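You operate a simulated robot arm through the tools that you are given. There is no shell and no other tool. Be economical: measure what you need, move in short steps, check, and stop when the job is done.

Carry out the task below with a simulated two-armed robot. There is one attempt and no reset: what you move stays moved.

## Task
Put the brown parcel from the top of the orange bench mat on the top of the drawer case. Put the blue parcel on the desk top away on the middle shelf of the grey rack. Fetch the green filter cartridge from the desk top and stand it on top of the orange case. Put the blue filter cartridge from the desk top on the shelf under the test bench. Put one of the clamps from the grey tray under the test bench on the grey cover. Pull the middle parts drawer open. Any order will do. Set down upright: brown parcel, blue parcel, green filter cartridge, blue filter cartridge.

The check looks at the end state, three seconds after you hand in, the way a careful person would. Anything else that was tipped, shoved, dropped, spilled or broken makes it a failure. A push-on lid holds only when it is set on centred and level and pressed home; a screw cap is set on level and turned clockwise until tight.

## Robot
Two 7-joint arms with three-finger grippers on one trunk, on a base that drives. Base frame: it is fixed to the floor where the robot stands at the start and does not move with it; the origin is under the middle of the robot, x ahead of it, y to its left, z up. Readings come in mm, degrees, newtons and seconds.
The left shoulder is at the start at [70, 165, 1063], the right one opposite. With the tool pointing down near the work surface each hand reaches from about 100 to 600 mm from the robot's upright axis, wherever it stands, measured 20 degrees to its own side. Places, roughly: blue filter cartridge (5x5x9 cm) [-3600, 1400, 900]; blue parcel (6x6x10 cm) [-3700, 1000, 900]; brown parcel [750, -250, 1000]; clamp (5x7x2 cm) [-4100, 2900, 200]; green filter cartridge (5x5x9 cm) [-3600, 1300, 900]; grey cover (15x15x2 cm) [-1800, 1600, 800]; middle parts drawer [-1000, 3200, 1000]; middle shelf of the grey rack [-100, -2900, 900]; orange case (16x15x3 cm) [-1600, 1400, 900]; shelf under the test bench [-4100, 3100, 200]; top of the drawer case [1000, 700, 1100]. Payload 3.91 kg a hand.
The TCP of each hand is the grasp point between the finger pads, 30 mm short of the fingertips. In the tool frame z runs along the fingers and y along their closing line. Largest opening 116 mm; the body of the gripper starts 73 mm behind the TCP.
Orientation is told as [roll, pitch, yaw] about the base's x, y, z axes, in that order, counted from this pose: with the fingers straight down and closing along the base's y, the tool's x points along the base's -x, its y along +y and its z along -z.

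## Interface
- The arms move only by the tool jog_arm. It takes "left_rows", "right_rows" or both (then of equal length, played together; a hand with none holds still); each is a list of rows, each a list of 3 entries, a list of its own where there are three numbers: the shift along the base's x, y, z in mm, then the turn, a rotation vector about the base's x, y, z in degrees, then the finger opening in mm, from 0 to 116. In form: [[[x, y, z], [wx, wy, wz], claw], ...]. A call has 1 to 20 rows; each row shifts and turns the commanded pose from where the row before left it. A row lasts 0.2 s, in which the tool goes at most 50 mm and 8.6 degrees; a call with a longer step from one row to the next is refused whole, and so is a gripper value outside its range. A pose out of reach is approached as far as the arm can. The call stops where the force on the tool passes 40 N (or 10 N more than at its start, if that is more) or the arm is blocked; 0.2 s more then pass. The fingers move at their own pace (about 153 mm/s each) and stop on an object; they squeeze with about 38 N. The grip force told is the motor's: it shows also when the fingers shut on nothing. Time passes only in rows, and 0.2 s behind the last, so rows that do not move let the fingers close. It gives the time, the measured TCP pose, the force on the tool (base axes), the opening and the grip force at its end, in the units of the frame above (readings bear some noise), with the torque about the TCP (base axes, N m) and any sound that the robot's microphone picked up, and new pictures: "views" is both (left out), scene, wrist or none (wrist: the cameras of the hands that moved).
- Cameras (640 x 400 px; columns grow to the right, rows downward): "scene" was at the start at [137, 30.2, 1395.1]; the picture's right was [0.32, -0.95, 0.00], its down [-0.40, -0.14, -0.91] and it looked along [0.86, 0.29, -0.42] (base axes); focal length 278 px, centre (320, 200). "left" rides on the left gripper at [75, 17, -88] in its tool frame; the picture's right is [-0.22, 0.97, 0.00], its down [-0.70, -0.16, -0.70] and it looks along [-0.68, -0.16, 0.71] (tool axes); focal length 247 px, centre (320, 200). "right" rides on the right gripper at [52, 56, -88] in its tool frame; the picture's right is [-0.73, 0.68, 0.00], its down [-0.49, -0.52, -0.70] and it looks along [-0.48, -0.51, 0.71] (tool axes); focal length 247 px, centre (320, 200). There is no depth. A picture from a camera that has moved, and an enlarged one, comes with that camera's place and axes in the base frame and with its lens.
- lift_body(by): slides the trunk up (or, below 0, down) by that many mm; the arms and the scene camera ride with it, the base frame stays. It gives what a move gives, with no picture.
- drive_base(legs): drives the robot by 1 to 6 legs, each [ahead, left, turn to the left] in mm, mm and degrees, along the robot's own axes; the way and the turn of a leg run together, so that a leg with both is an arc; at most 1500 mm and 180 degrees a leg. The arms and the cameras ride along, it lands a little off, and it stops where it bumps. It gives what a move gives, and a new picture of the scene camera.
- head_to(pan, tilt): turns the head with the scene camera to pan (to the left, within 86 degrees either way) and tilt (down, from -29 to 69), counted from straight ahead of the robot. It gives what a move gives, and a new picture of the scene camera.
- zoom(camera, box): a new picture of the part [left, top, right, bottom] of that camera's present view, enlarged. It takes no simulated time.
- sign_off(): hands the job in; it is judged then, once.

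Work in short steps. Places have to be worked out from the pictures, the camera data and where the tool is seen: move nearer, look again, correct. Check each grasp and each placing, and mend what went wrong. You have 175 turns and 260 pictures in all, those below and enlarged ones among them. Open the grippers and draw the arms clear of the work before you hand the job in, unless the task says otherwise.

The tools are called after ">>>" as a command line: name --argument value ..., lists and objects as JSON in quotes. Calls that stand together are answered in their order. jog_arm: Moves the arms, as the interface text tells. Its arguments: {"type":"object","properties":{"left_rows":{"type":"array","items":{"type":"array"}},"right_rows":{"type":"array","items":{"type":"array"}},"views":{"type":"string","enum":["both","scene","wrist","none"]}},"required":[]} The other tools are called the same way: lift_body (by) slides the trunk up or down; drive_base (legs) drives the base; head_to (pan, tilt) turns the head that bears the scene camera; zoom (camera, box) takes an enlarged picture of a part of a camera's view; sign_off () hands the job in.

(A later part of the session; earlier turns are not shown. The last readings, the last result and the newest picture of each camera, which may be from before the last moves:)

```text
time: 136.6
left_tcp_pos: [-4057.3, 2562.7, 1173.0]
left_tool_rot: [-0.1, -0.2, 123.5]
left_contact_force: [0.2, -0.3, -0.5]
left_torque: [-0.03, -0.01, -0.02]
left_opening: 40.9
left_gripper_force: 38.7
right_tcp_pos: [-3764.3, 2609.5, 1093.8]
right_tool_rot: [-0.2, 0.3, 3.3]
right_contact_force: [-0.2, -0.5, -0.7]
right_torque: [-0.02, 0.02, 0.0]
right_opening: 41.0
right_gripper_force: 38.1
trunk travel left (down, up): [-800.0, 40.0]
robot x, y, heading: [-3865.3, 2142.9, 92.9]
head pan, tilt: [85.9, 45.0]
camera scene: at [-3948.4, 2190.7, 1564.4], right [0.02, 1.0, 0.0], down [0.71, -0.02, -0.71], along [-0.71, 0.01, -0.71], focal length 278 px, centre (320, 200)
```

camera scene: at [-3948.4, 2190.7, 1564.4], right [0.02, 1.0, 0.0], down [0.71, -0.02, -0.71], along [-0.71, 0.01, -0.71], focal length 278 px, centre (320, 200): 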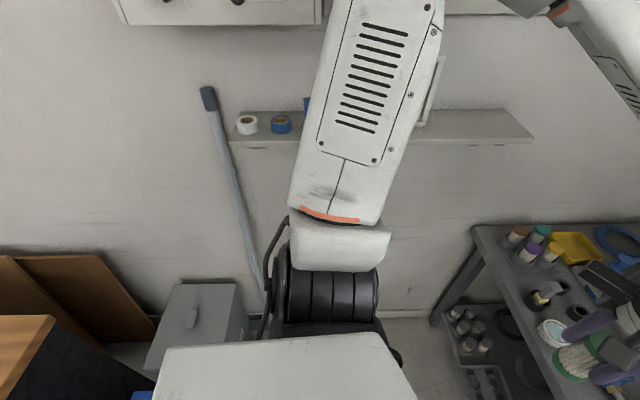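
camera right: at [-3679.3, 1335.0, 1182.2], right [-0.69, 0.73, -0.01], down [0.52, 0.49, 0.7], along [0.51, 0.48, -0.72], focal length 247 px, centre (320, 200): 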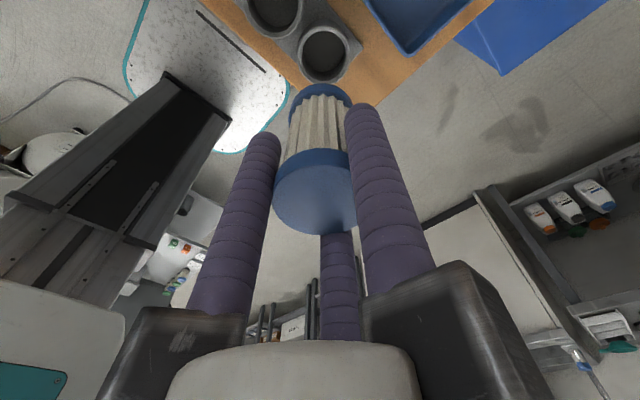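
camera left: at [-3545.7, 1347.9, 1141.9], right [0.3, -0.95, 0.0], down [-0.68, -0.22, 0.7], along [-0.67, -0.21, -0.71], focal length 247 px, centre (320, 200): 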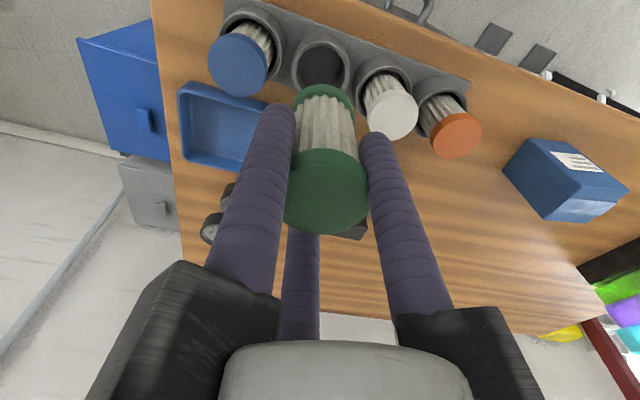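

Unclear contact (probably base near the bin). I move 110 mm ahead, away from it, then lower the trunk to view under the bench.

>>> drive_base --legs '[[110, 0, 0]]'

>>> lift_body --by -650

>>> head_to --pan 10 --tilt 35

```text
time: 137.8
left_tcp_pos: [-4062.5, 2671.6, 1172.6]
left_tool_rot: [-0.1, -0.4, 123.6]
left_contact_force: [0.5, -0.9, -1.8]
left_torque: [0.0, 0.0, -0.02]
left_opening: 40.8
left_gripper_force: 38.3
right_tcp_pos: [-3769.5, 2718.8, 1093.6]
right_tool_rot: [-0.1, 0.3, 3.2]
right_contact_force: [0.2, -0.7, -1.1]
right_torque: [0.01, 0.02, 0.0]
right_opening: 40.8
right_gripper_force: 37.9
trunk travel left (down, up): [-800.0, 40.0]
robot x, y, heading: [-3871.0, 2250.7, 92.8]
head pan, tilt: [85.9, 45.0]
camera scene: at [-3953.9, 2299.6, 1564.5], right [0.02, 1.0, 0.0], down [0.71, -0.01, -0.71], along [-0.71, 0.01, -0.71], focal length 278 px, centre (320, 200)
```

scene: 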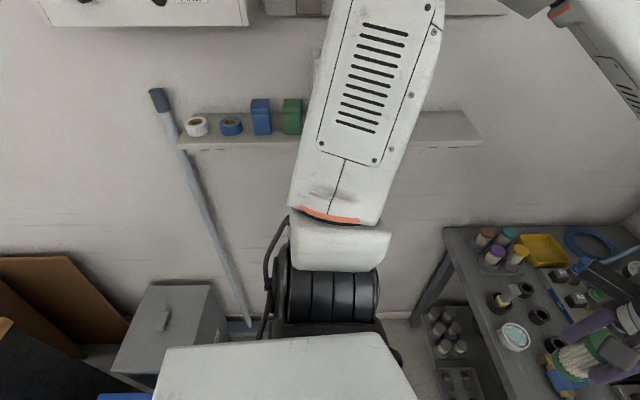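

```text
refused: -650 is not a number from -400 to 400
```

```text
time: 139.3
left_tcp_pos: [-4064.3, 2673.0, 1173.3]
left_tool_rot: [-0.1, -0.4, 123.6]
left_contact_force: [-0.2, 0.7, -1.6]
left_torque: [-0.01, 0.0, 0.0]
left_opening: 40.7
left_gripper_force: 37.8
right_tcp_pos: [-3768.9, 2720.4, 1092.9]
right_tool_rot: [-0.2, 0.3, 3.3]
right_contact_force: [0.6, -0.1, -0.8]
right_torque: [-0.01, 0.0, 0.02]
right_opening: 41.0
right_gripper_force: 38.0
trunk travel left (down, up): [-800.0, 40.0]
robot x, y, heading: [-3872.2, 2251.8, 93.0]
head pan, tilt: [10.0, 35.0]
camera scene: at [-3892.3, 2385.4, 1579.2], right [0.97, 0.22, 0.0], down [0.13, -0.56, -0.82], along [-0.18, 0.8, -0.57], focal length 278 px, centre (320, 200)
```

scene: 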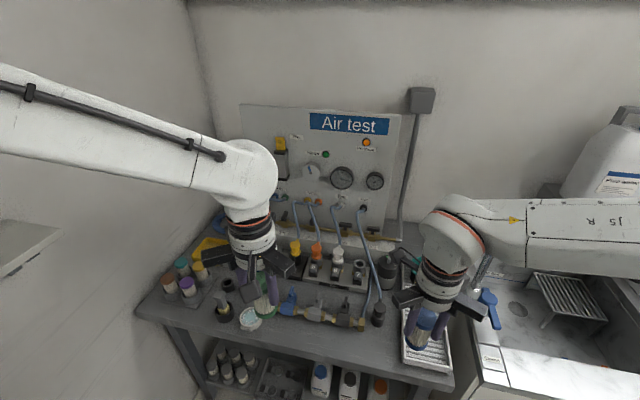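

Bench top edge is at y≈2710, and my hands are over it, so I retract both hands 170 mm before lowering.

>>> jog_arm --right_rows '[[[0, -34, 10], [0, 0, 0], 30], [[0, -34, 10], [0, 0, 0], 30], [[0, -34, 0], [0, 0, 0], 30], [[0, -34, 0], [0, 0, 0], 30], [[0, -34, 0], [0, 0, 0], 30]]' --left_rows '[[[0, -34, 10], [0, 0, 0], 30], [[0, -34, 10], [0, 0, 0], 30], [[0, -34, 0], [0, 0, 0], 30], [[0, -34, 0], [0, 0, 0], 30], [[0, -34, 0], [0, 0, 0], 30]]' --views "scene"

```text
time: 140.5
left_tcp_pos: [-4056.1, 2538.0, 1218.3]
left_tool_rot: [0.0, -0.3, 123.6]
left_contact_force: [0.1, -0.4, -0.9]
left_torque: [-0.01, -0.01, 0.05]
left_opening: 41.2
left_gripper_force: 37.9
left hand out of reach, approached as far as the arm can: row 4, 5
right_tcp_pos: [-3784.6, 2572.9, 1121.9]
right_tool_rot: [-0.3, 0.2, 3.3]
right_contact_force: [-0.7, -0.6, -1.9]
right_torque: [-0.01, 0.0, -0.03]
right_opening: 41.0
right_gripper_force: 38.0
right hand out of reach, approached as far as the arm can: row 5
trunk travel left (down, up): [-800.0, 40.0]
robot x, y, heading: [-3866.3, 2246.2, 93.1]
head pan, tilt: [10.0, 35.0]
camera scene: at [-3893.6, 2385.2, 1579.1], right [0.97, 0.22, 0.0], down [0.13, -0.56, -0.82], along [-0.18, 0.8, -0.57], focal length 278 px, centre (320, 200)
```

scene: 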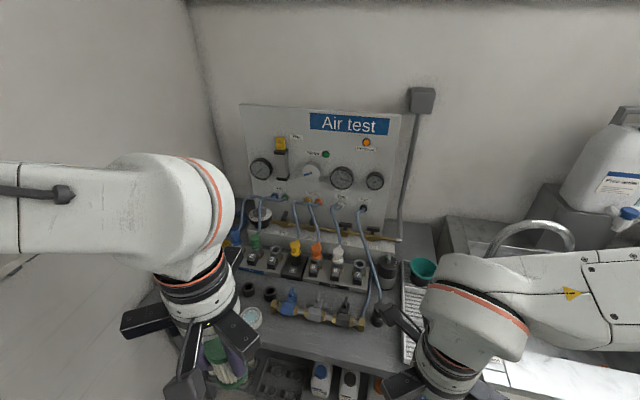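

Hands are now ≥65 mm clear of the bench edge. Lowering trunk 400 then looking.

>>> lift_body --by -400

>>> head_to --pan 5 --tilt 40

```text
time: 144.3
left_tcp_pos: [-4055.9, 2537.3, 818.6]
left_tool_rot: [0.0, -0.3, 123.5]
left_contact_force: [0.3, -0.6, -0.6]
left_torque: [0.0, 0.0, -0.01]
left_opening: 40.8
left_gripper_force: 38.0
right_tcp_pos: [-3783.3, 2573.3, 721.0]
right_tool_rot: [-0.3, 0.4, 3.2]
right_contact_force: [0.0, -0.2, -1.1]
right_torque: [-0.03, 0.0, 0.0]
right_opening: 41.0
right_gripper_force: 38.2
trunk travel left (down, up): [-400.0, 440.0]
robot x, y, heading: [-3870.2, 2249.2, 93.1]
head pan, tilt: [10.0, 35.0]
```

```text
time: 145.0
left_tcp_pos: [-4055.9, 2537.5, 817.9]
left_tool_rot: [0.0, -0.2, 123.5]
left_contact_force: [0.1, 1.1, -0.9]
left_torque: [0.01, -0.01, 0.01]
left_opening: 41.0
left_gripper_force: 37.7
right_tcp_pos: [-3783.4, 2573.6, 721.8]
right_tool_rot: [-0.3, 0.3, 3.3]
right_contact_force: [-0.3, -0.5, -0.6]
right_torque: [0.0, 0.03, 0.01]
right_opening: 40.9
right_gripper_force: 37.5
trunk travel left (down, up): [-400.0, 440.0]
robot x, y, heading: [-3868.8, 2251.8, 93.0]
head pan, tilt: [5.0, 40.0]
camera scene: at [-3884.3, 2383.6, 1171.7], right [0.99, 0.14, 0.0], down [0.09, -0.64, -0.77], along [-0.11, 0.76, -0.64], focal length 278 px, centre (320, 200)
```

scene: 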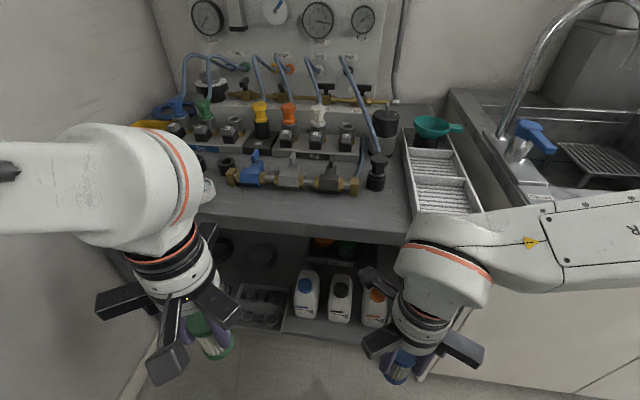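

Clear so far. Lowering 300 mm more and looking under the bench.

>>> lift_body --by -300

>>> head_to --pan 8 --tilt 38

```text
time: 148.0
left_tcp_pos: [-4055.5, 2537.9, 517.0]
left_tool_rot: [0.0, -0.3, 123.5]
left_contact_force: [0.4, 0.6, -0.5]
left_torque: [-0.01, 0.0, 0.0]
left_opening: 41.0
left_gripper_force: 37.9
right_tcp_pos: [-3782.2, 2572.9, 422.2]
right_tool_rot: [-0.4, 0.3, 3.3]
right_contact_force: [0.2, 0.7, -1.5]
right_torque: [0.0, 0.01, 0.02]
right_opening: 41.0
right_gripper_force: 38.4
trunk travel left (down, up): [-100.0, 740.0]
robot x, y, heading: [-3871.5, 2250.3, 92.9]
head pan, tilt: [5.0, 40.0]
```

```text
time: 148.6
left_tcp_pos: [-4055.8, 2537.7, 518.0]
left_tool_rot: [0.0, -0.1, 123.5]
left_contact_force: [0.8, -0.8, -1.3]
left_torque: [0.01, -0.02, 0.01]
left_opening: 41.0
left_gripper_force: 38.1
right_tcp_pos: [-3784.2, 2573.6, 421.1]
right_tool_rot: [-0.3, 0.4, 3.3]
right_contact_force: [0.6, 0.1, -0.9]
right_torque: [0.02, -0.04, 0.02]
right_opening: 41.0
right_gripper_force: 37.7
trunk travel left (down, up): [-100.0, 740.0]
robot x, y, heading: [-3868.9, 2244.1, 92.7]
head pan, tilt: [8.0, 38.0]
camera scene: at [-3888.9, 2384.0, 874.6], right [0.98, 0.19, 0.0], down [0.12, -0.6, -0.79], along [-0.15, 0.77, -0.62], focal length 278 px, centre (320, 200)
```

scene: 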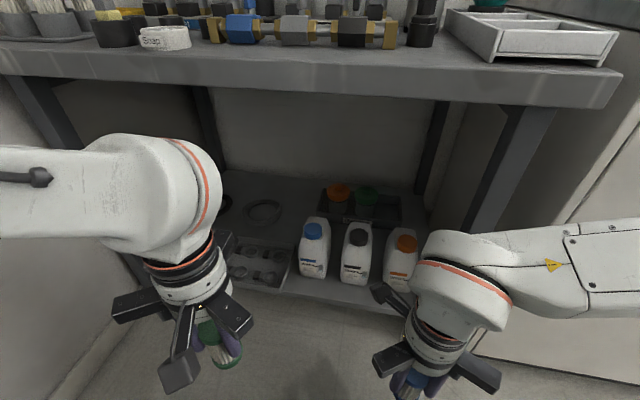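

Good view under the bench; zooming on the shelf.

>>> zoom --camera "scene" --box '[200, 160, 440, 310]'

```text
2.67 times, centred on (320, 235) of scene
camera zoom: at [-3888.9, 2384.0, 874.6], right [0.98, 0.19, 0.0], down [0.12, -0.6, -0.79], along [-0.15, 0.77, -0.62], focal length 741 px, centre (320, 107)
```

zoom: 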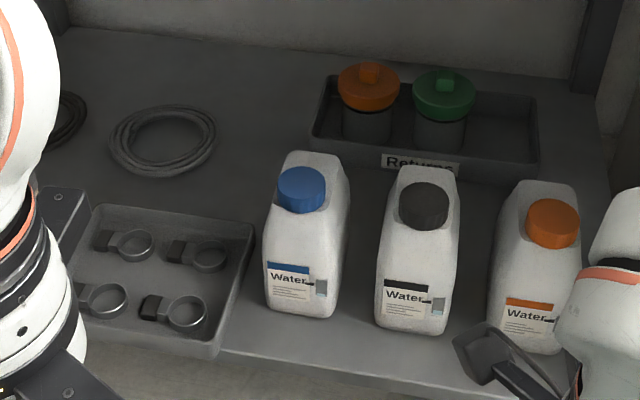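

Free spot chosen near (-4125,3065) between tray, coil and jugs. First lower both hands so the wrists pass under the bench top, turning the right by +30°.

>>> jog_arm --right_rows '[[[-5, 0, -18], [0, 0, 6], 30], [[-5, 0, -18], [0, 0, 6], 30], [[-5, 0, -18], [0, 0, 6], 30], [[-5, 0, -18], [0, 0, 6], 30], [[-5, 0, -18], [0, 0, 6], 30]]' --left_rows '[[[0, 0, -38], [0, 0, 0], 30], [[0, 0, -38], [0, 0, 0], 30], [[0, 0, -38], [0, 0, 0], 30], [[0, 0, -38], [0, 0, 0], 30], [[0, 0, -38], [0, 0, 0], 30]]' --views "scene"

```text
time: 149.8
left_tcp_pos: [-4040.3, 2596.1, 352.5]
left_tool_rot: [0.2, -0.2, 123.5]
left_contact_force: [-0.5, -0.9, -0.4]
left_torque: [-0.01, -0.03, -0.02]
left_opening: 40.7
left_gripper_force: 38.6
left hand out of reach, approached as far as the arm can: row 1, 2, 3, 4, 5
right_tcp_pos: [-3809.5, 2574.6, 331.0]
right_tool_rot: [-0.3, 0.3, 33.4]
right_contact_force: [-0.5, -1.0, -0.9]
right_torque: [0.01, -0.02, 0.04]
right_opening: 40.9
right_gripper_force: 38.3
trunk travel left (down, up): [-100.0, 740.0]
robot x, y, heading: [-3866.2, 2246.5, 93.2]
head pan, tilt: [8.0, 38.0]
camera scene: at [-3889.1, 2384.3, 874.5], right [0.98, 0.19, 0.0], down [0.12, -0.6, -0.79], along [-0.15, 0.77, -0.62], focal length 278 px, centre (320, 200)
```

scene: 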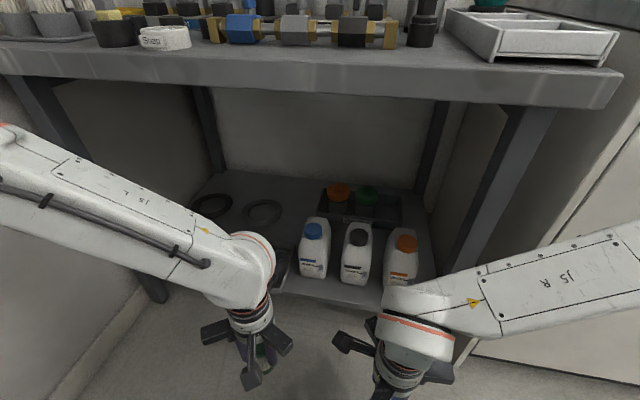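

Driving left 190, ahead 150 with a small left turn.

>>> drive_base --legs '[[0, 190, 0], [150, 0, 8]]'

```text
time: 152.1
left_tcp_pos: [-4262.2, 2650.9, 354.1]
left_tool_rot: [0.4, -0.5, 127.3]
left_contact_force: [0.1, 0.5, -0.8]
left_torque: [-0.01, -0.02, 0.01]
left_opening: 40.9
left_gripper_force: 38.2
right_tcp_pos: [-4029.5, 2642.3, 330.7]
right_tool_rot: [-0.4, 0.4, 37.4]
right_contact_force: [-0.6, -0.1, -0.9]
right_torque: [0.02, 0.03, 0.01]
right_opening: 41.1
right_gripper_force: 38.0
trunk travel left (down, up): [-100.0, 740.0]
robot x, y, heading: [-4067.9, 2315.4, 96.6]
head pan, tilt: [8.0, 38.0]
stopped in leg 2: the robot was blocked; the commanded pose is now the measured one
camera scene: at [-4095.7, 2448.0, 875.4], right [0.97, 0.26, 0.0], down [0.16, -0.59, -0.79], along [-0.2, 0.76, -0.61], focal length 278 px, centre (320, 200)
```

scene: 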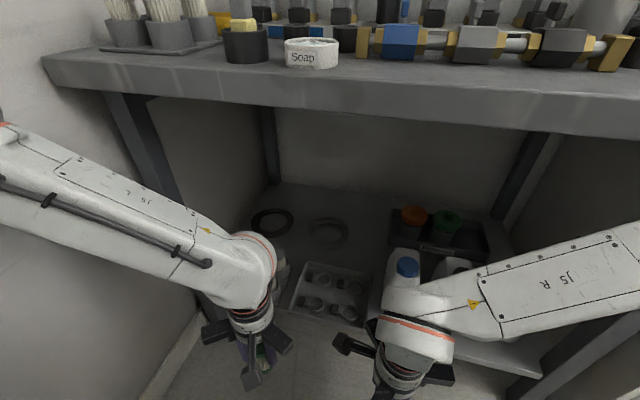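

Blocked—left elbow is near the side wall. Shift right 60 mm and then ahead 130 mm.

>>> drive_base --legs '[[0, -65, 0], [130, 0, 2]]'

```text
time: 153.2
left_tcp_pos: [-4201.2, 2652.3, 354.1]
left_tool_rot: [0.2, -0.5, 127.0]
left_contact_force: [-0.6, -0.5, -0.9]
left_torque: [-0.01, 0.0, -0.01]
left_opening: 40.9
left_gripper_force: 37.9
right_tcp_pos: [-3968.1, 2643.7, 333.5]
right_tool_rot: [-0.1, -0.2, 37.6]
right_contact_force: [0.8, 0.0, -1.1]
right_torque: [0.0, 0.0, 0.06]
right_opening: 41.0
right_gripper_force: 37.7
trunk travel left (down, up): [-100.0, 740.0]
robot x, y, heading: [-4006.6, 2318.7, 96.7]
head pan, tilt: [8.0, 38.0]
stopped in leg 1: the robot was blocked; the commanded pose is now the measured one
camera scene: at [-4037.9, 2448.3, 876.6], right [0.97, 0.25, 0.0], down [0.16, -0.59, -0.79], along [-0.2, 0.77, -0.61], focal length 278 px, centre (320, 200)
```

scene: 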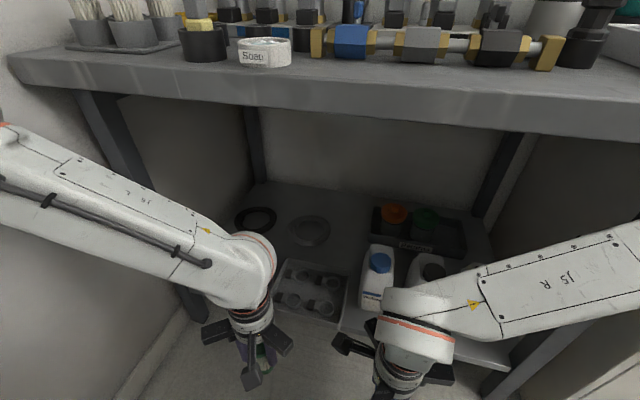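

Blocked again; looking to the right side to see why.

>>> head_to --pan -75 --tilt 40

>>> head_to --pan 80 --tilt 40

```text
time: 154.8
left_tcp_pos: [-4201.5, 2652.6, 354.3]
left_tool_rot: [0.1, -0.5, 127.1]
left_contact_force: [-0.2, 0.3, -0.8]
left_torque: [-0.01, -0.01, -0.02]
left_opening: 40.7
left_gripper_force: 38.1
right_tcp_pos: [-3968.2, 2643.9, 332.0]
right_tool_rot: [-0.1, 0.0, 37.4]
right_contact_force: [0.1, -0.5, -1.6]
right_torque: [-0.02, 0.01, -0.02]
right_opening: 40.8
right_gripper_force: 38.3
trunk travel left (down, up): [-100.0, 740.0]
robot x, y, heading: [-4009.6, 2320.0, 96.6]
head pan, tilt: [-75.0, 40.0]
camera scene: at [-3936.1, 2395.8, 872.3], right [0.37, -0.93, -0.01], down [-0.6, -0.23, -0.77], along [0.71, 0.29, -0.64], focal length 278 px, centre (320, 200)
```

scene: 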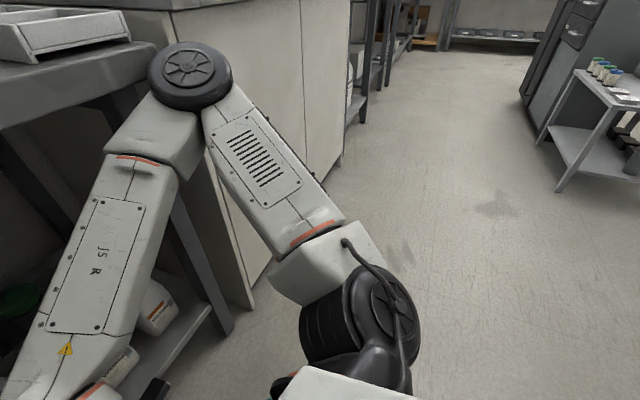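

```text
time: 157.2
left_tcp_pos: [-4200.9, 2652.7, 354.0]
left_tool_rot: [0.2, -0.6, 127.1]
left_contact_force: [0.0, -0.5, -1.4]
left_torque: [0.01, -0.02, 0.0]
left_opening: 41.0
left_gripper_force: 38.0
right_tcp_pos: [-3968.2, 2643.3, 331.7]
right_tool_rot: [0.0, 0.0, 37.5]
right_contact_force: [0.2, -0.5, -1.8]
right_torque: [-0.01, 0.0, -0.01]
right_opening: 40.8
right_gripper_force: 38.2
trunk travel left (down, up): [-100.0, 740.0]
robot x, y, heading: [-4006.0, 2321.1, 96.8]
head pan, tilt: [80.0, 40.0]
camera scene: at [-4099.7, 2369.4, 871.9], right [0.06, 1.0, 0.01], down [0.64, -0.03, -0.77], along [-0.76, 0.05, -0.64], focal length 278 px, centre (320, 200)
```

scene: 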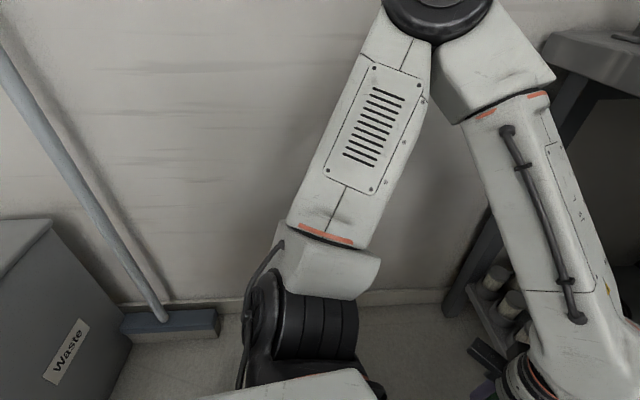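

Both elbows are squeezed (wall on the left, sink on the right). Geometrically the left arm is the right one for this shelf column, so I'll deliver the green cartridge at the island first and swap hands there. Backing out and moving right.

>>> drive_base --legs '[[-130, 0, 0], [0, -450, 0]]'

>>> lift_body --by 400

>>> lift_body --by 300

```text
time: 160.8
left_tcp_pos: [-3742.7, 2577.3, 351.3]
left_tool_rot: [0.4, -0.3, 127.2]
left_contact_force: [0.0, 0.2, -0.4]
left_torque: [0.05, 0.0, 0.01]
left_opening: 40.9
left_gripper_force: 37.9
right_tcp_pos: [-3510.9, 2570.5, 329.9]
right_tool_rot: [-0.5, 0.3, 37.7]
right_contact_force: [-0.1, 0.2, -1.0]
right_torque: [-0.03, 0.0, 0.03]
right_opening: 40.9
right_gripper_force: 38.2
trunk travel left (down, up): [-100.0, 740.0]
robot x, y, heading: [-3548.2, 2240.1, 97.1]
head pan, tilt: [80.0, 40.0]
camera scene: at [-3640.9, 2298.1, 871.6], right [0.06, 1.0, 0.0], down [0.64, -0.04, -0.77], along [-0.76, 0.04, -0.64], focal length 278 px, centre (320, 200)
```

scene: 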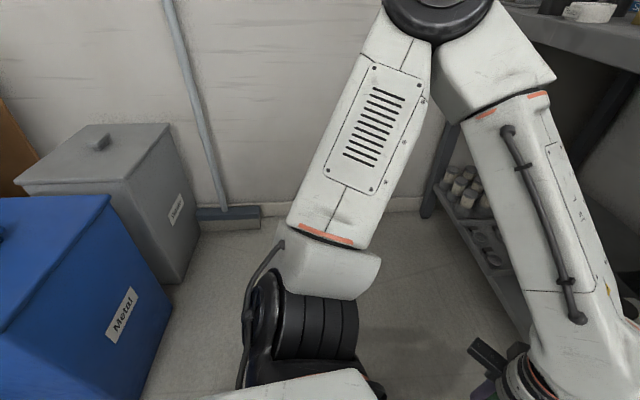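

```text
time: 164.6
left_tcp_pos: [-3742.5, 2578.4, 751.1]
left_tool_rot: [0.4, -0.3, 127.2]
left_contact_force: [0.1, 0.1, -1.6]
left_torque: [-0.04, 0.01, -0.03]
left_opening: 40.9
left_gripper_force: 37.8
right_tcp_pos: [-3511.8, 2570.0, 730.7]
right_tool_rot: [-0.4, 0.2, 37.7]
right_contact_force: [-0.2, 0.2, -0.5]
right_torque: [0.0, -0.03, 0.0]
right_opening: 40.8
right_gripper_force: 38.0
trunk travel left (down, up): [-500.0, 340.0]
robot x, y, heading: [-3546.0, 2244.4, 96.5]
head pan, tilt: [80.0, 40.0]
```

```text
time: 167.6
left_tcp_pos: [-3744.1, 2578.3, 1050.9]
left_tool_rot: [0.3, -0.4, 127.3]
left_contact_force: [-0.1, 0.4, -0.8]
left_torque: [-0.01, -0.01, 0.02]
left_opening: 40.9
left_gripper_force: 38.5
right_tcp_pos: [-3511.0, 2568.8, 1031.2]
right_tool_rot: [-0.4, 0.2, 37.6]
right_contact_force: [-0.2, -0.2, -1.0]
right_torque: [0.01, 0.01, 0.0]
right_opening: 40.9
right_gripper_force: 37.6
trunk travel left (down, up): [-800.0, 40.0]
robot x, y, heading: [-3550.2, 2246.4, 96.9]
head pan, tilt: [80.0, 40.0]
```

Trunk raised. Turning to face +x and driving toward the island for a closer look.

>>> drive_base --legs '[[0, 0, -97], [950, 0, 0]]'

>>> head_to --pan -20 --tilt 35

```text
time: 176.7
left_tcp_pos: [-2248.5, 2405.3, 1051.3]
left_tool_rot: [0.4, -0.4, 30.9]
left_contact_force: [-0.3, 0.5, -1.0]
left_torque: [-0.02, -0.05, -0.01]
left_opening: 41.2
left_gripper_force: 38.1
right_tcp_pos: [-2282.2, 2174.8, 1029.8]
right_tool_rot: [-0.3, 0.2, -58.5]
right_contact_force: [-0.6, -0.3, -1.4]
right_torque: [-0.01, 0.01, -0.01]
right_opening: 41.0
right_gripper_force: 37.8
trunk travel left (down, up): [-800.0, 40.0]
robot x, y, heading: [-2604.5, 2254.3, 0.4]
head pan, tilt: [80.0, 40.0]
camera scene: at [-2539.1, 2334.7, 1571.7], right [0.99, -0.16, 0.0], down [-0.11, -0.63, -0.77], along [0.13, 0.76, -0.64], focal length 278 px, centre (320, 200)
```

scene: 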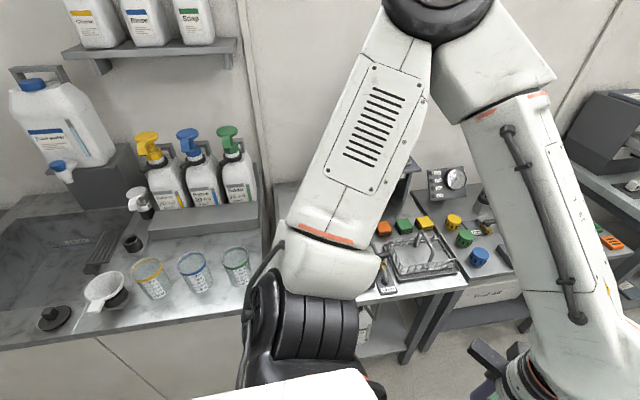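

```text
time: 178.4
left_tcp_pos: [-2248.6, 2405.9, 1052.2]
left_tool_rot: [0.4, -0.3, 31.1]
left_contact_force: [0.3, 0.1, -1.3]
left_torque: [0.0, 0.02, 0.01]
left_opening: 40.9
left_gripper_force: 38.0
right_tcp_pos: [-2282.2, 2175.2, 1030.0]
right_tool_rot: [-0.4, 0.2, -58.6]
right_contact_force: [0.0, 0.1, -0.9]
right_torque: [0.03, 0.01, -0.01]
right_opening: 40.7
right_gripper_force: 38.3
trunk travel left (down, up): [-800.0, 40.0]
robot x, y, heading: [-2602.7, 2248.6, 0.5]
head pan, tilt: [-20.0, 35.0]
camera scene: at [-2469.5, 2221.5, 1579.2], right [-0.33, -0.94, 0.0], down [-0.54, 0.19, -0.82], along [0.77, -0.27, -0.57], focal length 278 px, centre (320, 200)
```

scene: 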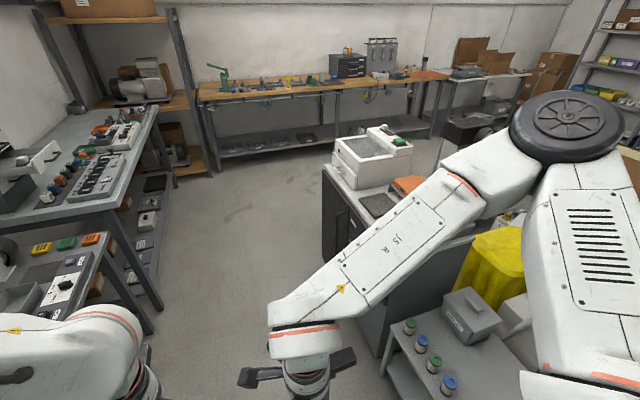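

Zooming on the island from here.

>>> zoom --camera "scene" --box '[310, 110, 550, 260]'

>>> head_to --pan -55 --tilt 40

```text
2.67 times, centred on (430, 185) of scene
camera zoom: at [-2469.5, 2221.5, 1579.2], right [-0.33, -0.94, 0.0], down [-0.54, 0.19, -0.82], along [0.77, -0.27, -0.57], focal length 741 px, centre (27, 240)
```

zoom: 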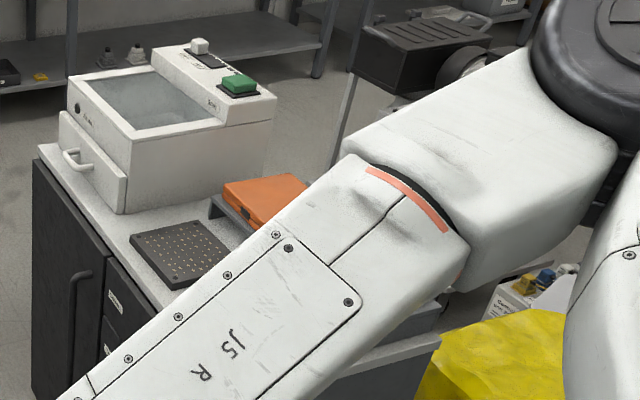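

```text
time: 179.4
left_tcp_pos: [-2248.4, 2405.8, 1050.6]
left_tool_rot: [0.3, -0.3, 30.9]
left_contact_force: [0.0, -1.0, -1.4]
left_torque: [-0.02, 0.0, -0.04]
left_opening: 40.7
left_gripper_force: 38.1
right_tcp_pos: [-2283.2, 2175.0, 1030.0]
right_tool_rot: [-0.5, 0.2, -58.6]
right_contact_force: [-0.4, 0.7, -1.3]
right_torque: [0.01, 0.01, 0.02]
right_opening: 40.9
right_gripper_force: 38.0
trunk travel left (down, up): [-800.0, 40.0]
robot x, y, heading: [-2602.0, 2249.9, 0.4]
head pan, tilt: [-55.0, 40.0]
camera scene: at [-2503.2, 2181.7, 1571.6], right [-0.81, -0.58, 0.0], down [-0.37, 0.52, -0.77], along [0.45, -0.62, -0.64], focal length 278 px, centre (320, 200)
```

scene: 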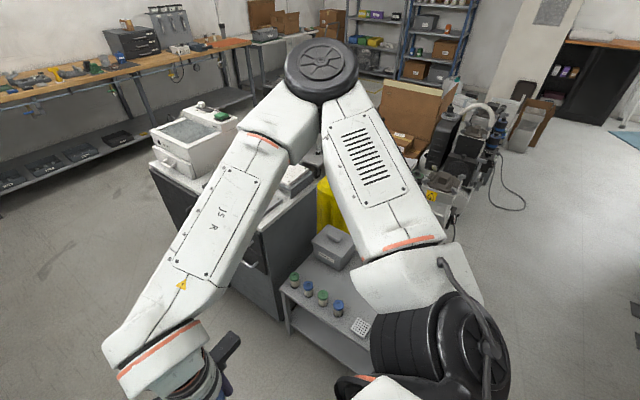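

The island is reachable only from its +y side. Turning to face -y and sliding along to it.

>>> drive_base --legs '[[0, 0, -90], [0, 860, 0]]'

>>> head_to --pan 0 --tilt 40

>>> zoom --camera "scene" --box '[180, 120, 460, 310]'

```text
time: 187.8
left_tcp_pos: [-1583.4, 1930.6, 1051.9]
left_tool_rot: [0.4, -0.4, -57.3]
left_contact_force: [-0.3, -0.4, -1.8]
left_torque: [-0.03, 0.01, -0.03]
left_opening: 41.0
left_gripper_force: 38.0
right_tcp_pos: [-1816.0, 1956.0, 1030.3]
right_tool_rot: [-0.4, 0.3, -146.9]
right_contact_force: [1.0, -0.7, -0.7]
right_torque: [-0.03, -0.04, 0.0]
right_opening: 40.9
right_gripper_force: 38.0
trunk travel left (down, up): [-800.0, 40.0]
robot x, y, heading: [-1745.4, 2275.2, -87.7]
head pan, tilt: [-55.0, 40.0]
camera scene: at [-1815.9, 2177.7, 1571.6], right [-0.6, 0.8, 0.0], down [0.51, 0.39, -0.77], along [-0.61, -0.46, -0.64], focal length 278 px, centre (320, 200)
```

scene: 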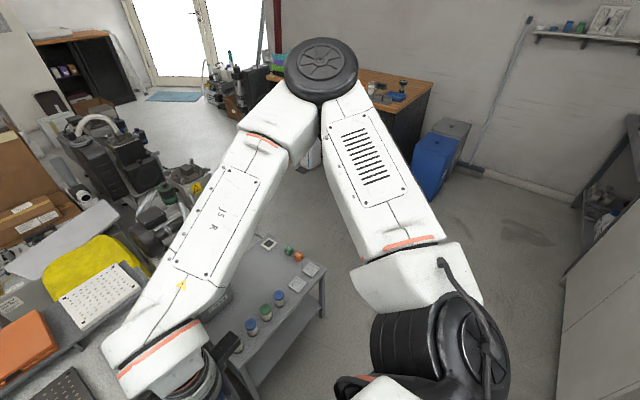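

```text
time: 189.0
left_tcp_pos: [-1582.5, 1929.4, 1050.5]
left_tool_rot: [0.4, -0.3, -57.4]
left_contact_force: [-0.3, 0.2, 0.0]
left_torque: [0.01, 0.02, -0.01]
left_opening: 40.8
left_gripper_force: 38.0
right_tcp_pos: [-1813.7, 1956.9, 1030.0]
right_tool_rot: [-0.4, 0.2, -146.9]
right_contact_force: [0.4, 0.2, -0.9]
right_torque: [-0.01, 0.05, -0.01]
right_opening: 40.8
right_gripper_force: 38.3
trunk travel left (down, up): [-800.0, 40.0]
robot x, y, heading: [-1750.0, 2278.2, -87.8]
head pan, tilt: [0.0, 40.0]
camera scene: at [-1744.4, 2144.2, 1571.6], right [-1.0, -0.04, 0.0], down [-0.02, 0.64, -0.77], along [0.03, -0.77, -0.64], focal length 278 px, centre (320, 200)
```

scene: 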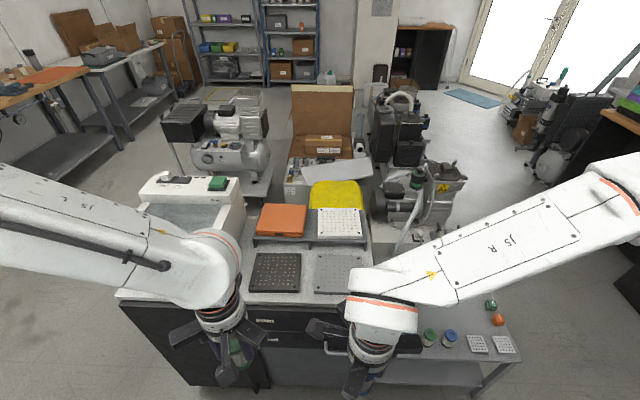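

```text
2.11 times, centred on (320, 215) of scene
camera zoom: at [-1744.4, 2144.2, 1571.6], right [-1.0, -0.04, 0.0], down [-0.02, 0.64, -0.77], along [0.03, -0.77, -0.64], focal length 585 px, centre (320, 168)
```

zoom: 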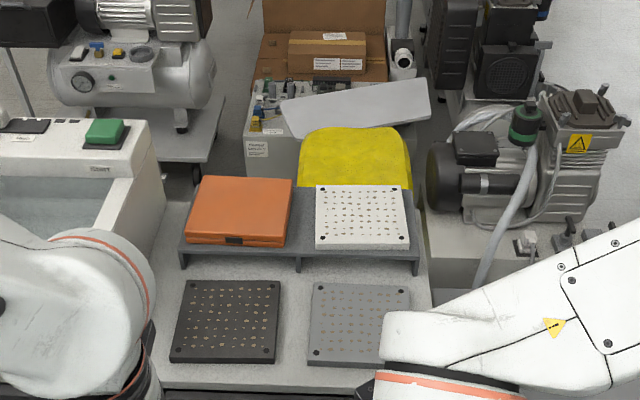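

Clear view: orange case centre ≈(-1587,1463) on a riser (top z≈910), grey cover ≈(-1783,1604), island front edge y≈1700. Driving 215 mm ahead.

>>> drive_base --legs '[[215, 0, -2.2]]'

>>> zoom --camera "scene" --box '[180, 180, 460, 370]'

```text
time: 190.7
left_tcp_pos: [-1591.4, 1708.7, 1053.3]
left_tool_rot: [0.5, -0.4, -59.5]
left_contact_force: [-0.1, -0.2, -1.1]
left_torque: [0.0, -0.02, 0.03]
left_opening: 40.9
left_gripper_force: 38.2
right_tcp_pos: [-1822.1, 1746.8, 1030.3]
right_tool_rot: [-0.5, 0.2, -149.1]
right_contact_force: [-0.1, 0.7, -1.1]
right_torque: [0.03, 0.01, 0.01]
right_opening: 40.8
right_gripper_force: 38.6
trunk travel left (down, up): [-800.0, 40.0]
robot x, y, heading: [-1742.1, 2060.7, -89.9]
head pan, tilt: [0.0, 40.0]
camera scene: at [-1745.3, 1930.4, 1571.8], right [-1.0, 0.0, 0.0], down [0.0, 0.64, -0.77], along [0.0, -0.77, -0.64], focal length 278 px, centre (320, 200)
```

scene: 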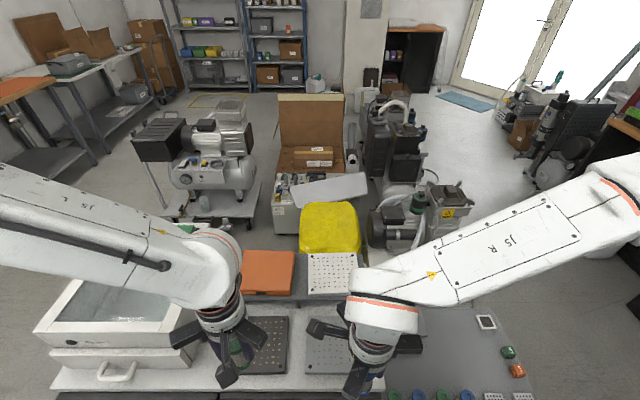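

```text
2.11 times, centred on (320, 275) of scene
camera zoom: at [-1745.3, 1930.4, 1571.8], right [-1.0, 0.0, 0.0], down [0.0, 0.64, -0.77], along [0.0, -0.77, -0.64], focal length 585 px, centre (320, 42)
```

zoom: 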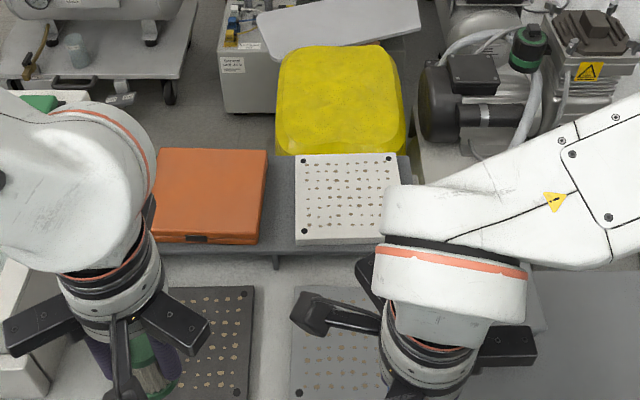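

Orange case top: centre ≈(-1593,1458), z≈917. Moving the left hand over it.

>>> jog_arm --left_rows '[[[0, -42, 0], [0, 0, 0], 30], [[0, -42, 0], [0, 0, 0], 30], [[0, -42, 0], [0, 0, 0], 30], [[0, -42, 0], [0, 0, 0], 30], [[0, -42, 0], [0, 0, 0], 30], [[0, -40, 0], [0, 0, 0], 30], [[0, 0, -25], [0, 0, 0], 30]]'

>>> zoom --camera "scene" --box '[220, 200, 380, 320]'

```text
time: 192.3
left_tcp_pos: [-1591.1, 1456.6, 1025.7]
left_tool_rot: [0.4, -0.4, -59.6]
left_contact_force: [-0.6, 1.1, -1.1]
left_torque: [0.0, -0.01, 0.02]
left_opening: 40.9
left_gripper_force: 38.4
right_tcp_pos: [-1823.5, 1745.1, 1030.2]
right_tool_rot: [-0.4, 0.2, -149.1]
right_contact_force: [-0.1, 0.1, -0.8]
right_torque: [-0.01, -0.02, -0.04]
right_opening: 40.8
right_gripper_force: 38.0
trunk travel left (down, up): [-800.0, 40.0]
robot x, y, heading: [-1741.8, 2063.8, -89.7]
head pan, tilt: [0.0, 40.0]
camera scene: at [-1745.7, 1928.7, 1571.7], right [-1.0, 0.0, 0.0], down [0.0, 0.64, -0.77], along [0.0, -0.77, -0.64], focal length 278 px, centre (320, 200)
camera left: at [-1615.0, 1530.2, 1113.5], right [0.95, 0.3, 0.01], down [0.21, -0.68, 0.7], along [0.22, -0.67, -0.71], focal length 247 px, centre (320, 200)
```

scene: 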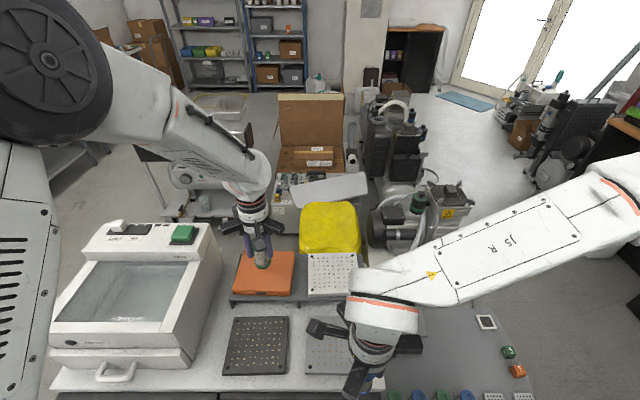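
left: 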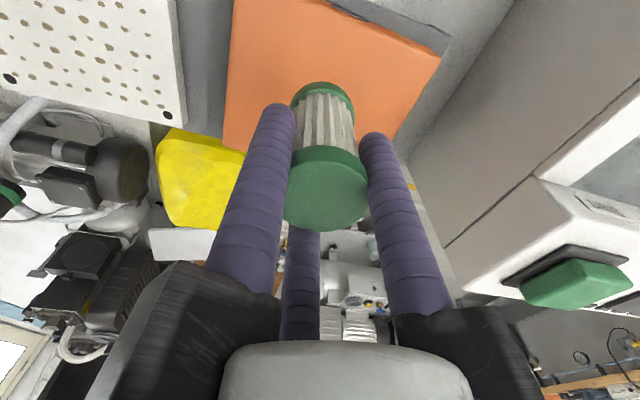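

```text
3.33 times, centred on (300, 260) of scene
camera zoom: at [-1745.7, 1928.7, 1571.7], right [-1.0, 0.0, 0.0], down [0.0, 0.64, -0.77], along [0.0, -0.77, -0.64], focal length 927 px, centre (387, 0)
```

zoom: 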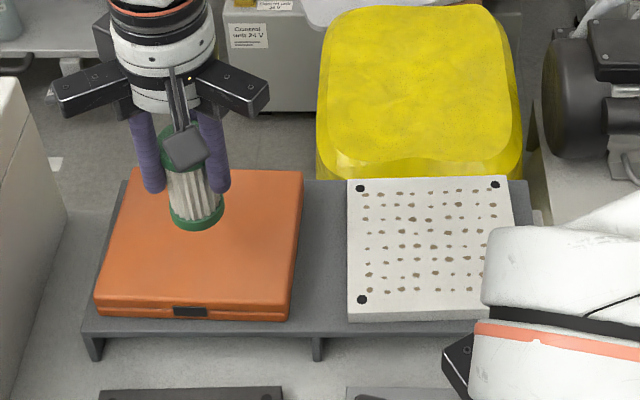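

Above the case; bottom ≈38 mm over it. Lowering in small steps.

>>> jog_arm --left_rows '[[[0, 0, -15], [0, 0, 0], 30], [[0, 0, -12], [0, 0, 0], 30], [[0, 0, -3], [0, 0, 0], 30], [[0, 0, -3], [0, 0, 0], 30]]' --views "none"

>>> jog_arm --left_rows '[[[0, 0, -3], [0, 0, 0], 30], [[0, 0, -2], [0, 0, 0], 30]]' --views "none"

>>> zoom --camera "scene" --box '[220, 200, 380, 320]'

```text
time: 193.3
left_tcp_pos: [-1591.2, 1458.5, 991.9]
left_tool_rot: [0.5, -0.3, -59.4]
left_contact_force: [-0.3, -0.9, -0.9]
left_torque: [0.02, 0.02, -0.01]
left_opening: 40.5
left_gripper_force: 37.6
right_tcp_pos: [-1824.1, 1744.1, 1030.9]
right_tool_rot: [-0.4, 0.2, -149.2]
right_contact_force: [0.5, 0.1, -1.5]
right_torque: [0.01, 0.03, 0.02]
right_opening: 40.8
right_gripper_force: 37.9
trunk travel left (down, up): [-800.0, 40.0]
robot x, y, heading: [-1744.5, 2064.7, -90.1]
head pan, tilt: [0.0, 40.0]
```

```text
time: 193.9
left_tcp_pos: [-1593.1, 1457.2, 988.6]
left_tool_rot: [0.4, -0.3, -59.4]
left_contact_force: [0.2, 0.2, -1.7]
left_torque: [0.01, 0.05, 0.01]
left_opening: 41.1
left_gripper_force: 37.6
right_tcp_pos: [-1822.3, 1744.0, 1030.3]
right_tool_rot: [-0.4, 0.2, -149.1]
right_contact_force: [0.7, 0.7, -1.6]
right_torque: [0.0, 0.0, -0.06]
right_opening: 40.9
right_gripper_force: 37.8
trunk travel left (down, up): [-800.0, 40.0]
robot x, y, heading: [-1742.7, 2065.7, -90.0]
head pan, tilt: [0.0, 40.0]
```

```text
3.33 times, centred on (300, 260) of scene
camera zoom: at [-1745.5, 1928.6, 1571.6], right [-1.0, 0.0, 0.0], down [0.0, 0.64, -0.77], along [0.0, -0.77, -0.64], focal length 927 px, centre (387, 0)
```

zoom: 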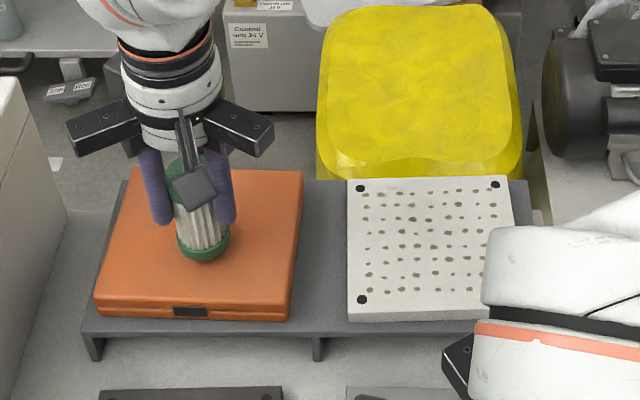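

No contact yet; continuing in 2 mm steps.

>>> jog_arm --left_rows '[[[0, 0, -2], [0, 0, 0], 30], [[0, 0, -2], [0, 0, 0], 30], [[0, 0, -2], [0, 0, 0], 30]]' --views "none"

>>> jog_arm --left_rows '[[[0, 0, -2], [0, 0, 0], 30], [[0, 0, -2], [0, 0, 0], 30]]' --views "none"

```text
time: 194.7
left_tcp_pos: [-1592.2, 1458.7, 981.6]
left_tool_rot: [0.5, -0.3, -59.4]
left_contact_force: [-0.8, -1.7, -1.4]
left_torque: [0.03, 0.04, -0.04]
left_opening: 40.9
left_gripper_force: 38.0
right_tcp_pos: [-1822.4, 1744.8, 1030.1]
right_tool_rot: [-0.4, 0.2, -149.1]
right_contact_force: [-0.4, 0.4, -0.8]
right_torque: [-0.02, 0.0, -0.02]
right_opening: 41.0
right_gripper_force: 38.1
trunk travel left (down, up): [-800.0, 40.0]
robot x, y, heading: [-1743.7, 2064.4, -90.0]
head pan, tilt: [0.0, 40.0]
```

```text
time: 195.3
left_tcp_pos: [-1592.0, 1459.0, 978.0]
left_tool_rot: [0.5, -0.2, -59.5]
left_contact_force: [0.8, -0.1, -1.2]
left_torque: [-0.04, 0.0, 0.02]
left_opening: 40.9
left_gripper_force: 38.1
right_tcp_pos: [-1822.3, 1744.6, 1030.9]
right_tool_rot: [-0.4, 0.2, -149.1]
right_contact_force: [-0.3, -0.9, -0.1]
right_torque: [0.01, -0.03, 0.0]
right_opening: 40.8
right_gripper_force: 37.7
trunk travel left (down, up): [-800.0, 40.0]
robot x, y, heading: [-1748.3, 2064.7, -89.8]
head pan, tilt: [0.0, 40.0]
```

Still free; checking with the picture, 4 rows of 2 mm further.

>>> jog_arm --left_rows '[[[0, 0, -2], [0, 0, 0], 30], [[0, 0, -2], [0, 0, 0], 30], [[0, 0, -2], [0, 0, 0], 30], [[0, 0, -2], [0, 0, 0], 30]]' --views "wrist"

>>> zoom --camera "scene" --box '[220, 200, 380, 320]'

```text
time: 196.3
left_tcp_pos: [-1590.6, 1459.3, 973.3]
left_tool_rot: [0.2, -0.6, -59.5]
left_contact_force: [3.3, -0.5, 25.7]
left_torque: [0.24, 0.08, -0.01]
left_opening: 40.5
left_gripper_force: 38.0
right_tcp_pos: [-1823.4, 1746.7, 1030.3]
right_tool_rot: [-0.3, 0.2, -148.9]
right_contact_force: [-0.3, -0.5, -2.1]
right_torque: [-0.01, -0.04, 0.03]
right_opening: 41.1
right_gripper_force: 38.1
trunk travel left (down, up): [-800.0, 40.0]
robot x, y, heading: [-1742.2, 2063.1, -89.9]
head pan, tilt: [0.0, 40.0]
camera left: at [-1615.5, 1533.1, 1060.9], right [0.95, 0.3, 0.01], down [0.21, -0.68, 0.71], along [0.22, -0.67, -0.71], focal length 247 px, centre (320, 200)
```

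left: 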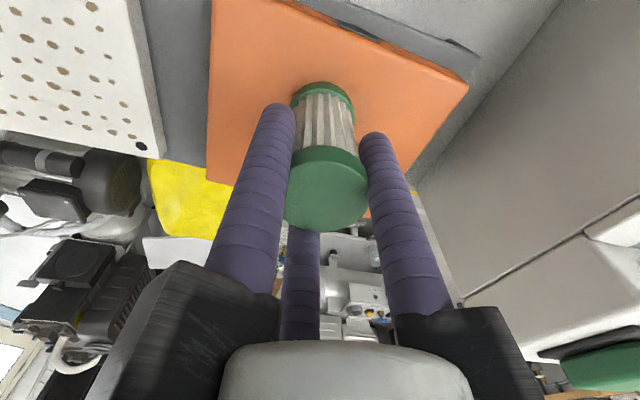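

```text
3.33 times, centred on (300, 260) of scene
camera zoom: at [-1745.5, 1932.2, 1572.4], right [-1.0, 0.0, 0.0], down [0.0, 0.64, -0.77], along [0.0, -0.77, -0.64], focal length 927 px, centre (387, 0)
```

zoom: 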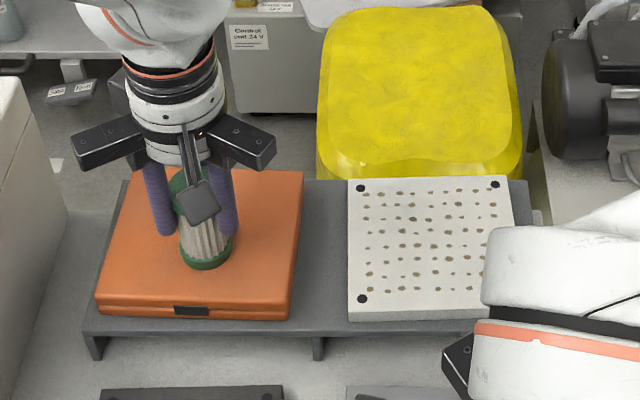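

Contact (26 N). Relax 1 mm, open, then rise straight up.

>>> jog_arm --left_rows '[[[0, 0, 2], [0, 0, 0], 42], [[0, 0, 0], [0, 0, 0], 50], [[0, 0, 0], [0, 0, 0], 75], [[0, 0, 20], [0, 0, 0], 75], [[0, 0, 40], [0, 0, 0], 75], [[0, 0, 40], [0, 0, 0], 75], [[0, 0, 40], [0, 0, 0], 75]]' --views "none"

>>> zoom --camera "scene" --box '[220, 200, 380, 320]'

```text
time: 197.9
left_tcp_pos: [-1594.1, 1459.0, 1115.9]
left_tool_rot: [0.4, -0.3, -59.5]
left_contact_force: [0.3, 0.3, -0.9]
left_torque: [-0.01, -0.03, 0.0]
left_opening: 75.0
left_gripper_force: 0.1
right_tcp_pos: [-1822.9, 1745.6, 1030.3]
right_tool_rot: [-0.4, 0.2, -149.1]
right_contact_force: [0.1, -0.5, -1.9]
right_torque: [-0.02, 0.0, -0.01]
right_opening: 41.1
right_gripper_force: 38.3
trunk travel left (down, up): [-800.0, 40.0]
robot x, y, heading: [-1744.2, 2064.2, -90.2]
head pan, tilt: [0.0, 40.0]
```

```text
3.33 times, centred on (300, 260) of scene
camera zoom: at [-1745.7, 1930.6, 1571.7], right [-1.0, 0.0, 0.0], down [0.0, 0.64, -0.77], along [0.0, -0.77, -0.64], focal length 927 px, centre (387, 0)
```

zoom: 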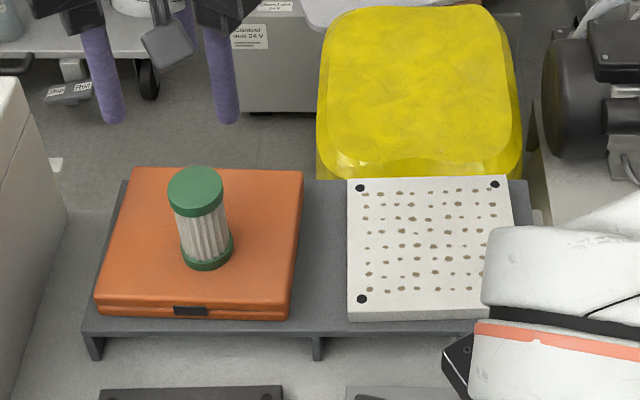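

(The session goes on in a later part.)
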